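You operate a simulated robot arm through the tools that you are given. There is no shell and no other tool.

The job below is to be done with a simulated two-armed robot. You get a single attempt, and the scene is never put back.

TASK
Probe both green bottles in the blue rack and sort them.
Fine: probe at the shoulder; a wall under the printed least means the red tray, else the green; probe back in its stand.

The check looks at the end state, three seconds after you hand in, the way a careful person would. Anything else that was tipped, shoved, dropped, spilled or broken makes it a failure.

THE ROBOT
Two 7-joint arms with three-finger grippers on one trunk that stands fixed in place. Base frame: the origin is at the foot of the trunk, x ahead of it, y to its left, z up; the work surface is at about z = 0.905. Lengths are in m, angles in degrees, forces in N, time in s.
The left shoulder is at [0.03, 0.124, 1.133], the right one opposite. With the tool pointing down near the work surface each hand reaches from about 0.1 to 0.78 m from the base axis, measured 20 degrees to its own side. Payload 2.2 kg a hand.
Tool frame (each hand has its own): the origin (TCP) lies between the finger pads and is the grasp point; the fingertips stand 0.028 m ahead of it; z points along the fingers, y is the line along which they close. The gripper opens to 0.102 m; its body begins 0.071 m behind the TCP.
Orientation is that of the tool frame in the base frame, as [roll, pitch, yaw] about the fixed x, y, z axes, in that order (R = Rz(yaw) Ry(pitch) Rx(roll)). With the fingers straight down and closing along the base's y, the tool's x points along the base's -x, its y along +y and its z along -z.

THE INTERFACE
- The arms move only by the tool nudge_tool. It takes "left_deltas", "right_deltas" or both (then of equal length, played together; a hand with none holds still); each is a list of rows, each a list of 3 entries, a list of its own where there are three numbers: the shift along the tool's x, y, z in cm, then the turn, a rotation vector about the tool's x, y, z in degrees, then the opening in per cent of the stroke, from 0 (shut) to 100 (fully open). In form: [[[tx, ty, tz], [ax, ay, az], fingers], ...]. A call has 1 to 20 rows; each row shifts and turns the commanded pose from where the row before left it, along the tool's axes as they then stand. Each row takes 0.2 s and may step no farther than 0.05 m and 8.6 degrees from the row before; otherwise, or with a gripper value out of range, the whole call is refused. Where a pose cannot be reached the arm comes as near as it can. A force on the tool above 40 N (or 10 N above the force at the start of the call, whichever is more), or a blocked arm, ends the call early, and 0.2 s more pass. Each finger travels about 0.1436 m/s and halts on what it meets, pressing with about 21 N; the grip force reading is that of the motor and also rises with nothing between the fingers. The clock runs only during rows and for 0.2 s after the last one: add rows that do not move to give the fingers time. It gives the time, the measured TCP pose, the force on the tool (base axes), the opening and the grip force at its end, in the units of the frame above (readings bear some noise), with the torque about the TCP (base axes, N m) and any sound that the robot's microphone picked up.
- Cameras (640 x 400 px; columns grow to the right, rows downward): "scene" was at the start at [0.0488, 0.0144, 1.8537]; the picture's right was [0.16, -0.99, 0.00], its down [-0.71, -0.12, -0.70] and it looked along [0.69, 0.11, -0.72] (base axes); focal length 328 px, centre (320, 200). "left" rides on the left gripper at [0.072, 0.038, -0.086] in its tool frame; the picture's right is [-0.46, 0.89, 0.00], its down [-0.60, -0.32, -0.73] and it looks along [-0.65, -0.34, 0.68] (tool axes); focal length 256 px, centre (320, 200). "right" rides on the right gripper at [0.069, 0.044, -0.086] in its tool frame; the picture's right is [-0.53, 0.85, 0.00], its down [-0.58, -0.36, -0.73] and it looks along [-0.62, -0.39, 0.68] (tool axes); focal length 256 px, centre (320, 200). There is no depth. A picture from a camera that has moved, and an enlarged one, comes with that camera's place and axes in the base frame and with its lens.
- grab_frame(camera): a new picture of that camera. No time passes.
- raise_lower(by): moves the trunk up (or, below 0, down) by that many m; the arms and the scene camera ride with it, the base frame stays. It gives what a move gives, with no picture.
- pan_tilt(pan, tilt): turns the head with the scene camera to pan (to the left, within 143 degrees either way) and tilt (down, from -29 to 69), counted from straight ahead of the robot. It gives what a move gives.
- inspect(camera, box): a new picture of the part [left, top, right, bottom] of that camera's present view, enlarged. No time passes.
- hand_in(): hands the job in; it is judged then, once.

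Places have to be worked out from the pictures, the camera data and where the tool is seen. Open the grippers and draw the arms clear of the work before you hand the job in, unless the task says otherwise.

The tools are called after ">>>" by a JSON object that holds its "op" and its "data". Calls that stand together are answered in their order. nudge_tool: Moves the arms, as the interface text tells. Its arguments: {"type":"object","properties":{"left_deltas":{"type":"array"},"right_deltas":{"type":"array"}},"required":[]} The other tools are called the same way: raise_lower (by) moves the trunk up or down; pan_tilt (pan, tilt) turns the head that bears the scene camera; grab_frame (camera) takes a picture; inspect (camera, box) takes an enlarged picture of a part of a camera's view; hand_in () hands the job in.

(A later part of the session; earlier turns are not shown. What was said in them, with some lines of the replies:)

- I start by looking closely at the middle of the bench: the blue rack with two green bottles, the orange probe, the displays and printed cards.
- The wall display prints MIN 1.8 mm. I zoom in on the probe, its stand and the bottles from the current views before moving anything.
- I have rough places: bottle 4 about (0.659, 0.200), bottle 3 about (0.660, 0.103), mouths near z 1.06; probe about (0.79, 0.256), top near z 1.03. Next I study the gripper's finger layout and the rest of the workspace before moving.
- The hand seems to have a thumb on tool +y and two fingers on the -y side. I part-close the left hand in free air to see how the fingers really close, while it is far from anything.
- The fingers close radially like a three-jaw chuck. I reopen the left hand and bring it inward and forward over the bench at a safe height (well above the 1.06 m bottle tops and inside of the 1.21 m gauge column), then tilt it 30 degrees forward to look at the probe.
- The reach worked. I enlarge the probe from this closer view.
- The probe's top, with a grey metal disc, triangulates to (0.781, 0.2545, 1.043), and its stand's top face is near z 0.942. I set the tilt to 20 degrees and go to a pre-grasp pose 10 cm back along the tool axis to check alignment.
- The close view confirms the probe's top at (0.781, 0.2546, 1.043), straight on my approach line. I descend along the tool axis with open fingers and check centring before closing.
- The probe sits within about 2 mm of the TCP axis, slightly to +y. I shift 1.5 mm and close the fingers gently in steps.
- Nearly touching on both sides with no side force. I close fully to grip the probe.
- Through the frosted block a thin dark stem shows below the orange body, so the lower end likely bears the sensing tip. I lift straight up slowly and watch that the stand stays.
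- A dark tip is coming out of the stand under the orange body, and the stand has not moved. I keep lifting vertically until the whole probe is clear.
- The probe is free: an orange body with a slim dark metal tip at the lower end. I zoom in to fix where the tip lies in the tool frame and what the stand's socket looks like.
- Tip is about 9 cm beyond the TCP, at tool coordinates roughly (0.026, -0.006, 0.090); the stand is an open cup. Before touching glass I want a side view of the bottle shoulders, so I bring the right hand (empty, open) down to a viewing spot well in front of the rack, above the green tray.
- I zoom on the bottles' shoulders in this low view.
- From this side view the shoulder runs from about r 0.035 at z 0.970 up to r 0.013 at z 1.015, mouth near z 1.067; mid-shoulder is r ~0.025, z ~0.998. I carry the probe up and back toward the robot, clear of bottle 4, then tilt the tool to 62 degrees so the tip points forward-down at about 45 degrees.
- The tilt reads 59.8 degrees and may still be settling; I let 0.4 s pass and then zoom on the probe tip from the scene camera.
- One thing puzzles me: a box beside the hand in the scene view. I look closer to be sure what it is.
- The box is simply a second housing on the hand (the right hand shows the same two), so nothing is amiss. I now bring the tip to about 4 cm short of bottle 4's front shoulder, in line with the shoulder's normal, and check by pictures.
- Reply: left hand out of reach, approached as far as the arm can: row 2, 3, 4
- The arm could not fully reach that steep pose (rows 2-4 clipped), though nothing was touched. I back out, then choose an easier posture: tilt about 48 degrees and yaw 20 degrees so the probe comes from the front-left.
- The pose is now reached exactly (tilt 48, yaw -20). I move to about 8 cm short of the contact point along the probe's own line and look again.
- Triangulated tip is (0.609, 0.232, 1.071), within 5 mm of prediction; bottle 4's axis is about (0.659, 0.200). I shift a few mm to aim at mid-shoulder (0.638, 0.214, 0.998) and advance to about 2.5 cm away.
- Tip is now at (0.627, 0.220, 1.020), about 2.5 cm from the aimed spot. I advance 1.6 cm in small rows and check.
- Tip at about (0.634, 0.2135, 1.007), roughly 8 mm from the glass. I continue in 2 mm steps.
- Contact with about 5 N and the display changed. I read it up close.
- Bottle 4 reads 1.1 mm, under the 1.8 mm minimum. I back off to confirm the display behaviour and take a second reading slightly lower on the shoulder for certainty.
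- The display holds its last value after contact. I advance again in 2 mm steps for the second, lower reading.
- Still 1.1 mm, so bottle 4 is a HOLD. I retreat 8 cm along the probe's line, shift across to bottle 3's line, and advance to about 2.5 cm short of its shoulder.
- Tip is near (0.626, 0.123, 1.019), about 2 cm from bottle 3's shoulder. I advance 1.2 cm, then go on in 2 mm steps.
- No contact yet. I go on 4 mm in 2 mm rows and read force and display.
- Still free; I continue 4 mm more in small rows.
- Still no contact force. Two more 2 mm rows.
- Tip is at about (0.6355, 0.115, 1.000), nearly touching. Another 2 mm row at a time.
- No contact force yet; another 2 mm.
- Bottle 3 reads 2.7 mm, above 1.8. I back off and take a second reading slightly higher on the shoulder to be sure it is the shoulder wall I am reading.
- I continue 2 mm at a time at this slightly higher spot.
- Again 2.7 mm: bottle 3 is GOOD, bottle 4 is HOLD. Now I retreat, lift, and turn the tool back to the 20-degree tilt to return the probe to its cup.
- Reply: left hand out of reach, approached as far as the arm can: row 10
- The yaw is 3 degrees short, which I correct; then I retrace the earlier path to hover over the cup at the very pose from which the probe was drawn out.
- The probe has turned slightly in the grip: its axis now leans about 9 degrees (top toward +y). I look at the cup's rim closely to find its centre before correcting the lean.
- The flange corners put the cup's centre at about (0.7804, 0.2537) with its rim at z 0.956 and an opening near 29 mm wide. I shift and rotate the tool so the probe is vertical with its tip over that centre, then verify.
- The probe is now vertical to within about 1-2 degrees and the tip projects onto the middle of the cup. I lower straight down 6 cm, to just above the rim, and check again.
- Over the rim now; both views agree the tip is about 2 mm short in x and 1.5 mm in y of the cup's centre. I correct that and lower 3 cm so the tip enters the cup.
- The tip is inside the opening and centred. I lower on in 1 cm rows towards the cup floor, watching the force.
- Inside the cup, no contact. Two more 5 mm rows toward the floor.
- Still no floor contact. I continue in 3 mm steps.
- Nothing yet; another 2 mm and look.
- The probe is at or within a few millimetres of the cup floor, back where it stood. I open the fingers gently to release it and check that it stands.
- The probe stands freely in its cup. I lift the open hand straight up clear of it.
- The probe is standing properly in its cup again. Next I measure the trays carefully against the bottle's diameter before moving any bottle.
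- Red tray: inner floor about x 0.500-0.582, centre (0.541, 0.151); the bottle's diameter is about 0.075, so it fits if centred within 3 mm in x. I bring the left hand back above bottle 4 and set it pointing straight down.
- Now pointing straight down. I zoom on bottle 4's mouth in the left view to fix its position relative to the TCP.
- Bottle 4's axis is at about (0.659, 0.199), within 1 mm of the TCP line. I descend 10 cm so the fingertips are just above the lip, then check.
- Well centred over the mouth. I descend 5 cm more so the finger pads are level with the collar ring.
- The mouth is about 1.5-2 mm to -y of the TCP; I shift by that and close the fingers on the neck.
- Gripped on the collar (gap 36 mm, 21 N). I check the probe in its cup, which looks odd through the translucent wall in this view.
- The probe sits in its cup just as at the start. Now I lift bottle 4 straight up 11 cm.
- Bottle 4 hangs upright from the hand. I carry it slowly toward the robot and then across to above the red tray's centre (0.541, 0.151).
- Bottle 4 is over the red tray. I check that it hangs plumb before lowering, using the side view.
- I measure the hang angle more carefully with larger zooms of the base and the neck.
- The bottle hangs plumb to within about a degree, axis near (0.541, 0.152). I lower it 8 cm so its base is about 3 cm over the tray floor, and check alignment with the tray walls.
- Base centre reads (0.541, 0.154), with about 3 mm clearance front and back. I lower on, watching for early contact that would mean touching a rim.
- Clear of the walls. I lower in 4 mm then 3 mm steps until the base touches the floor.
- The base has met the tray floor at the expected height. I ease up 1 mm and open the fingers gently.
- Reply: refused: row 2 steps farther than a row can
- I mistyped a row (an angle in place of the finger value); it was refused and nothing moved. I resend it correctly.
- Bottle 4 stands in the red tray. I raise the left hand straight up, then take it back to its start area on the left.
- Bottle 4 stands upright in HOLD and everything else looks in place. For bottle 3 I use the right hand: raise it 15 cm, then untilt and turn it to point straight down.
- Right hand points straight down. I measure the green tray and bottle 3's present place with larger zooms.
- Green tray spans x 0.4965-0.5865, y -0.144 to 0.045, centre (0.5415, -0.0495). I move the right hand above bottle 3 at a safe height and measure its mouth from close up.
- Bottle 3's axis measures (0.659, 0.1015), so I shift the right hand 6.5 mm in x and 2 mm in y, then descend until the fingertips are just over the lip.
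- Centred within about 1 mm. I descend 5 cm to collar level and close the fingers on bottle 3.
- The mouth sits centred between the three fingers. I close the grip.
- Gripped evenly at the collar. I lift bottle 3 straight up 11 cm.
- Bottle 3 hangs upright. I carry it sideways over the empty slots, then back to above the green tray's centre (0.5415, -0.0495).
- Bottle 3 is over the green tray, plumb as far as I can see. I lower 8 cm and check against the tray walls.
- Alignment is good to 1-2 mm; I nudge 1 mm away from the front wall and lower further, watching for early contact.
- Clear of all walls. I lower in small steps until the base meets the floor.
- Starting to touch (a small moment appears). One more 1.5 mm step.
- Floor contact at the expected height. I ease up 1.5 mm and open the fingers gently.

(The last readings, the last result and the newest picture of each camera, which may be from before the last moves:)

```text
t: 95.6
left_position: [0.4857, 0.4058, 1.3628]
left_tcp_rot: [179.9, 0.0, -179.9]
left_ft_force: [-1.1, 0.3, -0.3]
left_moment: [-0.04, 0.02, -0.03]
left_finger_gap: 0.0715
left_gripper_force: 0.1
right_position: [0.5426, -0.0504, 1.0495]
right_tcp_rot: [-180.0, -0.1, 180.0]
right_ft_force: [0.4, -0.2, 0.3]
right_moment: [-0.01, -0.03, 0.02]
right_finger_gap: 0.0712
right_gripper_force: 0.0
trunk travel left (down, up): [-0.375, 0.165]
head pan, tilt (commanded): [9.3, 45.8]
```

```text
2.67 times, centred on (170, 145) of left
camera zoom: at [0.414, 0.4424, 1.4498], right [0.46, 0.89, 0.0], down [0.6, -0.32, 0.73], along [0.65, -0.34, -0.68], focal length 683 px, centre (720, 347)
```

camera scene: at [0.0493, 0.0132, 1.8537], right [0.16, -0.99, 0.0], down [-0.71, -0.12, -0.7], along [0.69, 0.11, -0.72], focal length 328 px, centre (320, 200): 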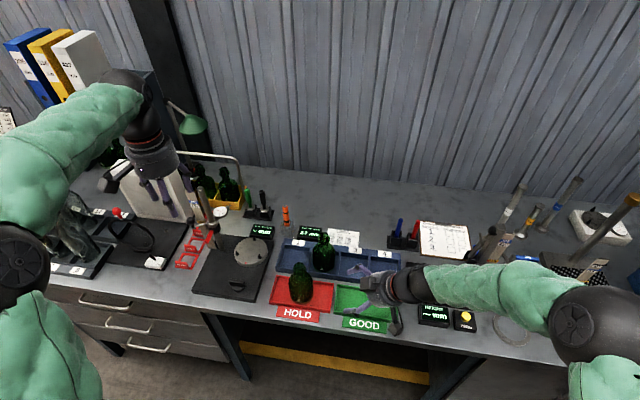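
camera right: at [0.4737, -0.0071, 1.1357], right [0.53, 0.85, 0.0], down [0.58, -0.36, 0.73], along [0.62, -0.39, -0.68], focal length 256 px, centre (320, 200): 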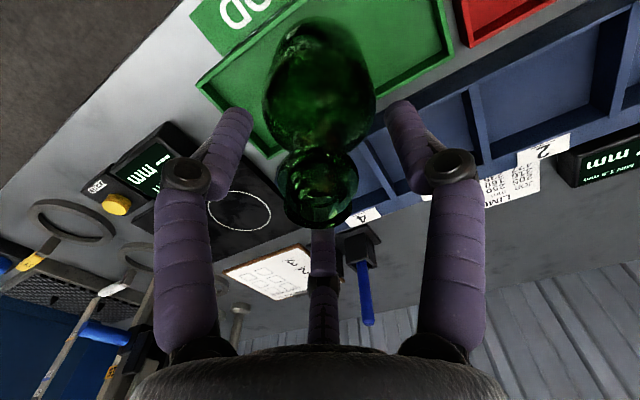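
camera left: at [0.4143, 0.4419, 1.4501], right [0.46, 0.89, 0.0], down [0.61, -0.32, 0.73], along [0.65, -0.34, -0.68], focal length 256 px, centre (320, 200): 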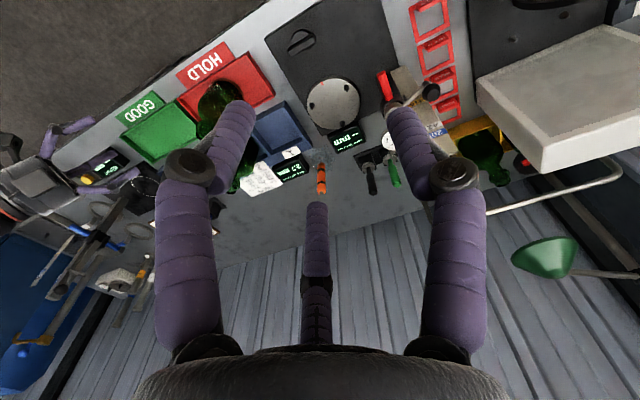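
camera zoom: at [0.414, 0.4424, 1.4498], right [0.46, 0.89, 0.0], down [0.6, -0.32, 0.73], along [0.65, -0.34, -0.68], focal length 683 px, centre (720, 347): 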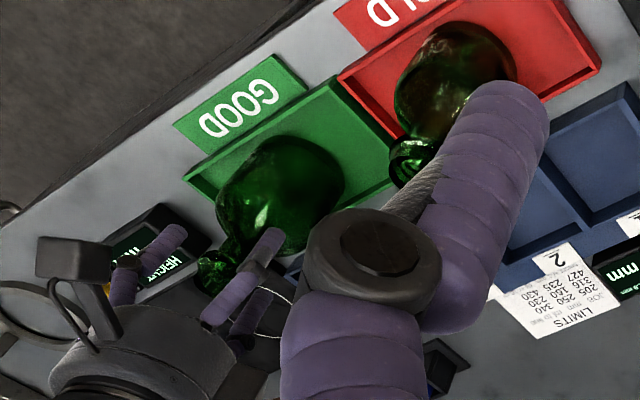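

Bottle 3 stands in the green tray. I raise the right hand straight up and take it back to its start area with both grippers open.

>>> {"op": "nudge_tool", "data": {"right_deltas": [[[0, 0, -1.5], [0, 0, 0], 70], [[0, 0, -2.5], [0, 0, 0], 70], [[0, 0, -4.0], [0, 0, 0], 70], [[0, 0, -4.0], [0, 0, 0], 70], [[0, 0, -4.0], [0, 0, 0], 70], [[0, 0, -4.0], [0, 0, 0], 70], [[1.65, -2.0, -2.0], [0, 0, 0], 100], [[1.65, -2.0, -2.0], [0, 0, 0], 100], [[1.65, -2.0, -2.0], [0, 0, 0], 100], [[1.65, -2.0, -2.0], [0, 0, 0], 100], [[0, 0, 0], [0, 0, 0], 100], [[0, 0, 0], [0, 0, 0], 100]], "left_deltas": [[[0, 0, 0], [0, 0, 0], 100], [[0, 0, 0], [0, 0, 0], 100], [[0, 0, 0], [0, 0, 0], 100], [[0, 0, 0], [0, 0, 0], 100], [[0, 0, 0], [0, 0, 0], 100], [[0, 0, 0], [0, 0, 0], 100], [[0, 0, 0], [0, 0, 0], 100], [[0, 0, 0], [0, 0, 0], 100], [[0, 0, 0], [0, 0, 0], 100], [[0, 0, 0], [0, 0, 0], 100], [[0, 0, 0], [0, 0, 0], 100], [[0, 0, 0], [0, 0, 0], 100]]}}

>>> {"op": "grab_frame", "data": {"camera": "scene"}}

>>> {"op": "inspect", "data": {"camera": "scene", "box": [260, 200, 420, 330]}}

>>> {"op": "inspect", "data": {"camera": "scene", "box": [264, 195, 344, 250]}}

>>> {"op": "grab_frame", "data": {"camera": "right"}}

```text
t: 98.2
left_position: [0.4856, 0.406, 1.363]
left_tcp_rot: [179.8, 0.1, -179.9]
left_ft_force: [0.6, 0.0, 0.6]
left_moment: [0.01, 0.02, 0.01]
left_finger_gap: 0.1021
left_gripper_force: 0.1
right_position: [0.4773, -0.1293, 1.3308]
right_tcp_rot: [179.9, 0.1, -180.0]
right_ft_force: [0.4, -1.1, 0.9]
right_moment: [-0.02, -0.01, 0.04]
right_finger_gap: 0.102
right_gripper_force: 0.0
trunk travel left (down, up): [-0.375, 0.165]
head pan, tilt (commanded): [9.3, 45.8]
```

```text
taken
camera scene: at [0.0482, 0.0139, 1.8538], right [0.16, -0.99, 0.0], down [-0.71, -0.12, -0.7], along [0.69, 0.11, -0.72], focal length 328 px, centre (320, 200)
```

scene: 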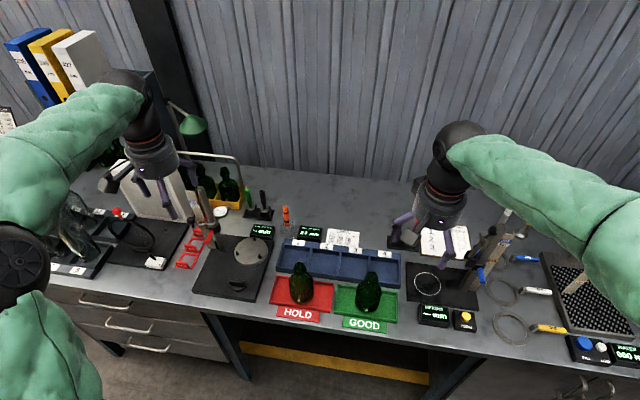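

```text
3.08 times, centred on (340, 265) of scene
camera zoom: at [0.0482, 0.0139, 1.8538], right [0.16, -0.99, 0.0], down [-0.71, -0.12, -0.7], along [0.69, 0.11, -0.72], focal length 1008 px, centre (258, 0)
```

zoom: 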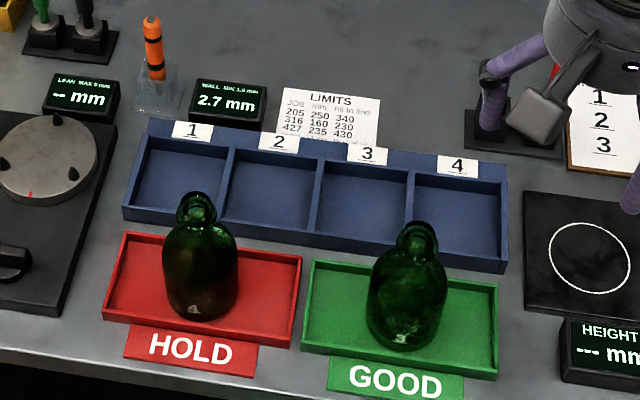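

```text
7.27 times, centred on (304, 222) of scene
camera zoom: at [0.0482, 0.0139, 1.8538], right [0.16, -0.99, 0.0], down [-0.71, -0.12, -0.7], along [0.69, 0.11, -0.72], focal length 2383 px, centre (436, 36)
```

zoom: 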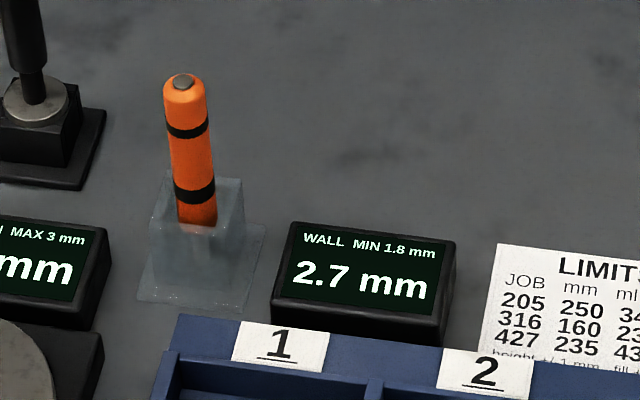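

```text
taken
camera right: at [0.4082, -0.0868, 1.4158], right [0.53, 0.85, 0.0], down [0.58, -0.36, 0.73], along [0.62, -0.39, -0.68], focal length 256 px, centre (320, 200)
```

right: 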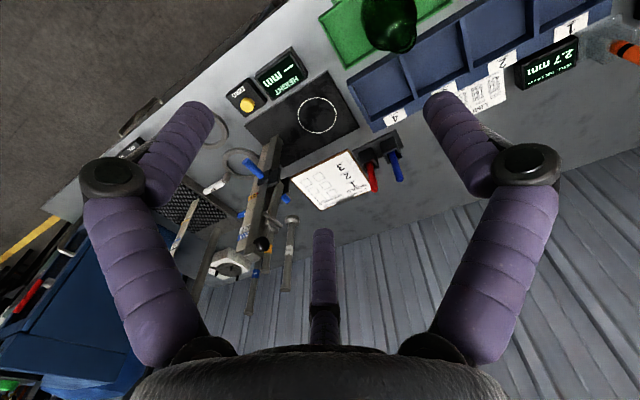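

Both bottles stand in their trays and the probe is back as it stood at the start. I take a last close look at both trays before handing in.

>>> {"op": "inspect", "data": {"camera": "scene", "box": [262, 255, 342, 315]}}

>>> {"op": "inspect", "data": {"camera": "scene", "box": [330, 262, 410, 325]}}

>>> {"op": "inspect", "data": {"camera": "left", "box": [110, 30, 350, 200]}}

```text
6.67 times, centred on (302, 285) of scene
camera zoom: at [0.0482, 0.0139, 1.8538], right [0.16, -0.99, 0.0], down [-0.71, -0.12, -0.7], along [0.69, 0.11, -0.72], focal length 2184 px, centre (440, -367)
```

zoom: 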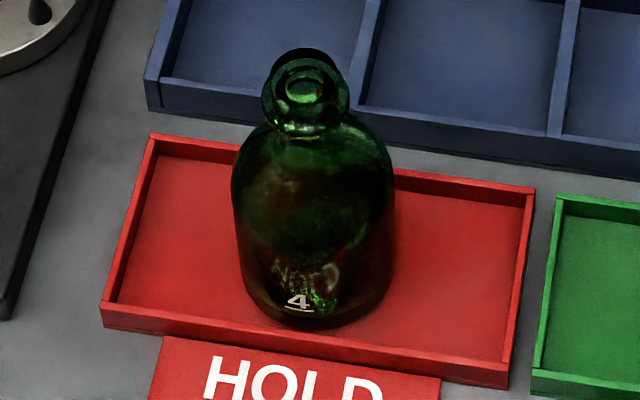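

```text
6.35 times, centred on (370, 294) of scene
camera zoom: at [0.0482, 0.0139, 1.8538], right [0.16, -0.99, 0.0], down [-0.71, -0.12, -0.7], along [0.69, 0.11, -0.72], focal length 2080 px, centre (2, -394)
```

zoom: 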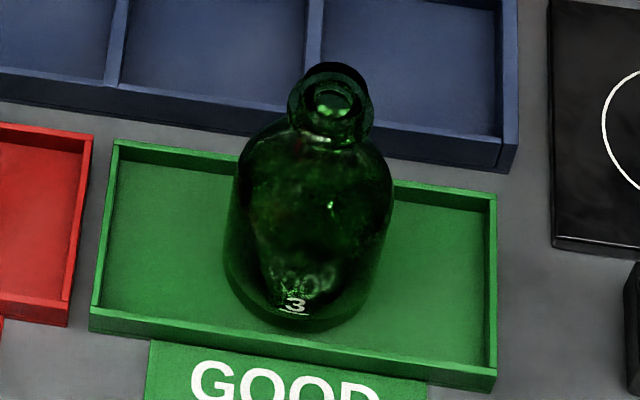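

```text
2.35 times, centred on (230, 115) of left
camera zoom: at [0.4136, 0.442, 1.4501], right [0.46, 0.89, 0.0], down [0.6, -0.32, 0.73], along [0.65, -0.34, -0.68], focal length 602 px, centre (532, 400)
```

zoom: 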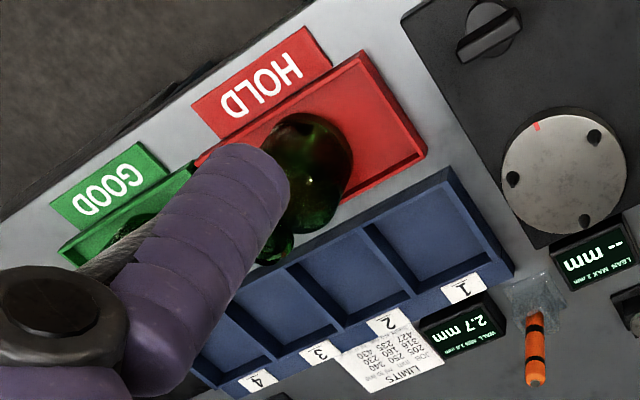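

Bottle 4 (1.1 mm at the shoulder) stands upright inside the red HOLD tray and bottle 3 (2.7 mm) inside the green GOOD tray. The probe is back in its stand, nothing else has moved, and both hands are open and clear, so I hand the job in.

>>> {"op": "hand_in", "data": {}}

```text
The job is handed in.
```

I probed and sorted both green bottles and handed the job in. The printed least on the wall display is 1.8 mm.

| Bottle | Wall at the shoulder | Tray |
|---|---|---|
| 4 | 1.1 mm | Red (HOLD) |
| 3 | 2.7 mm | Green (GOOD) |

- **Readings:** I touched each bottle at two spots on the shoulder. The display showed the same number both times, but it holds its last value. So the second touches show no disagreement, but they are not fully independent readings.
- **Probe:** it is standing back in its cup, in the same place as at the start.
- **End state:** both bottles stand upright inside their trays, both hands are open and drawn clear, and I saw nothing else moved or tipped in the last pictures.
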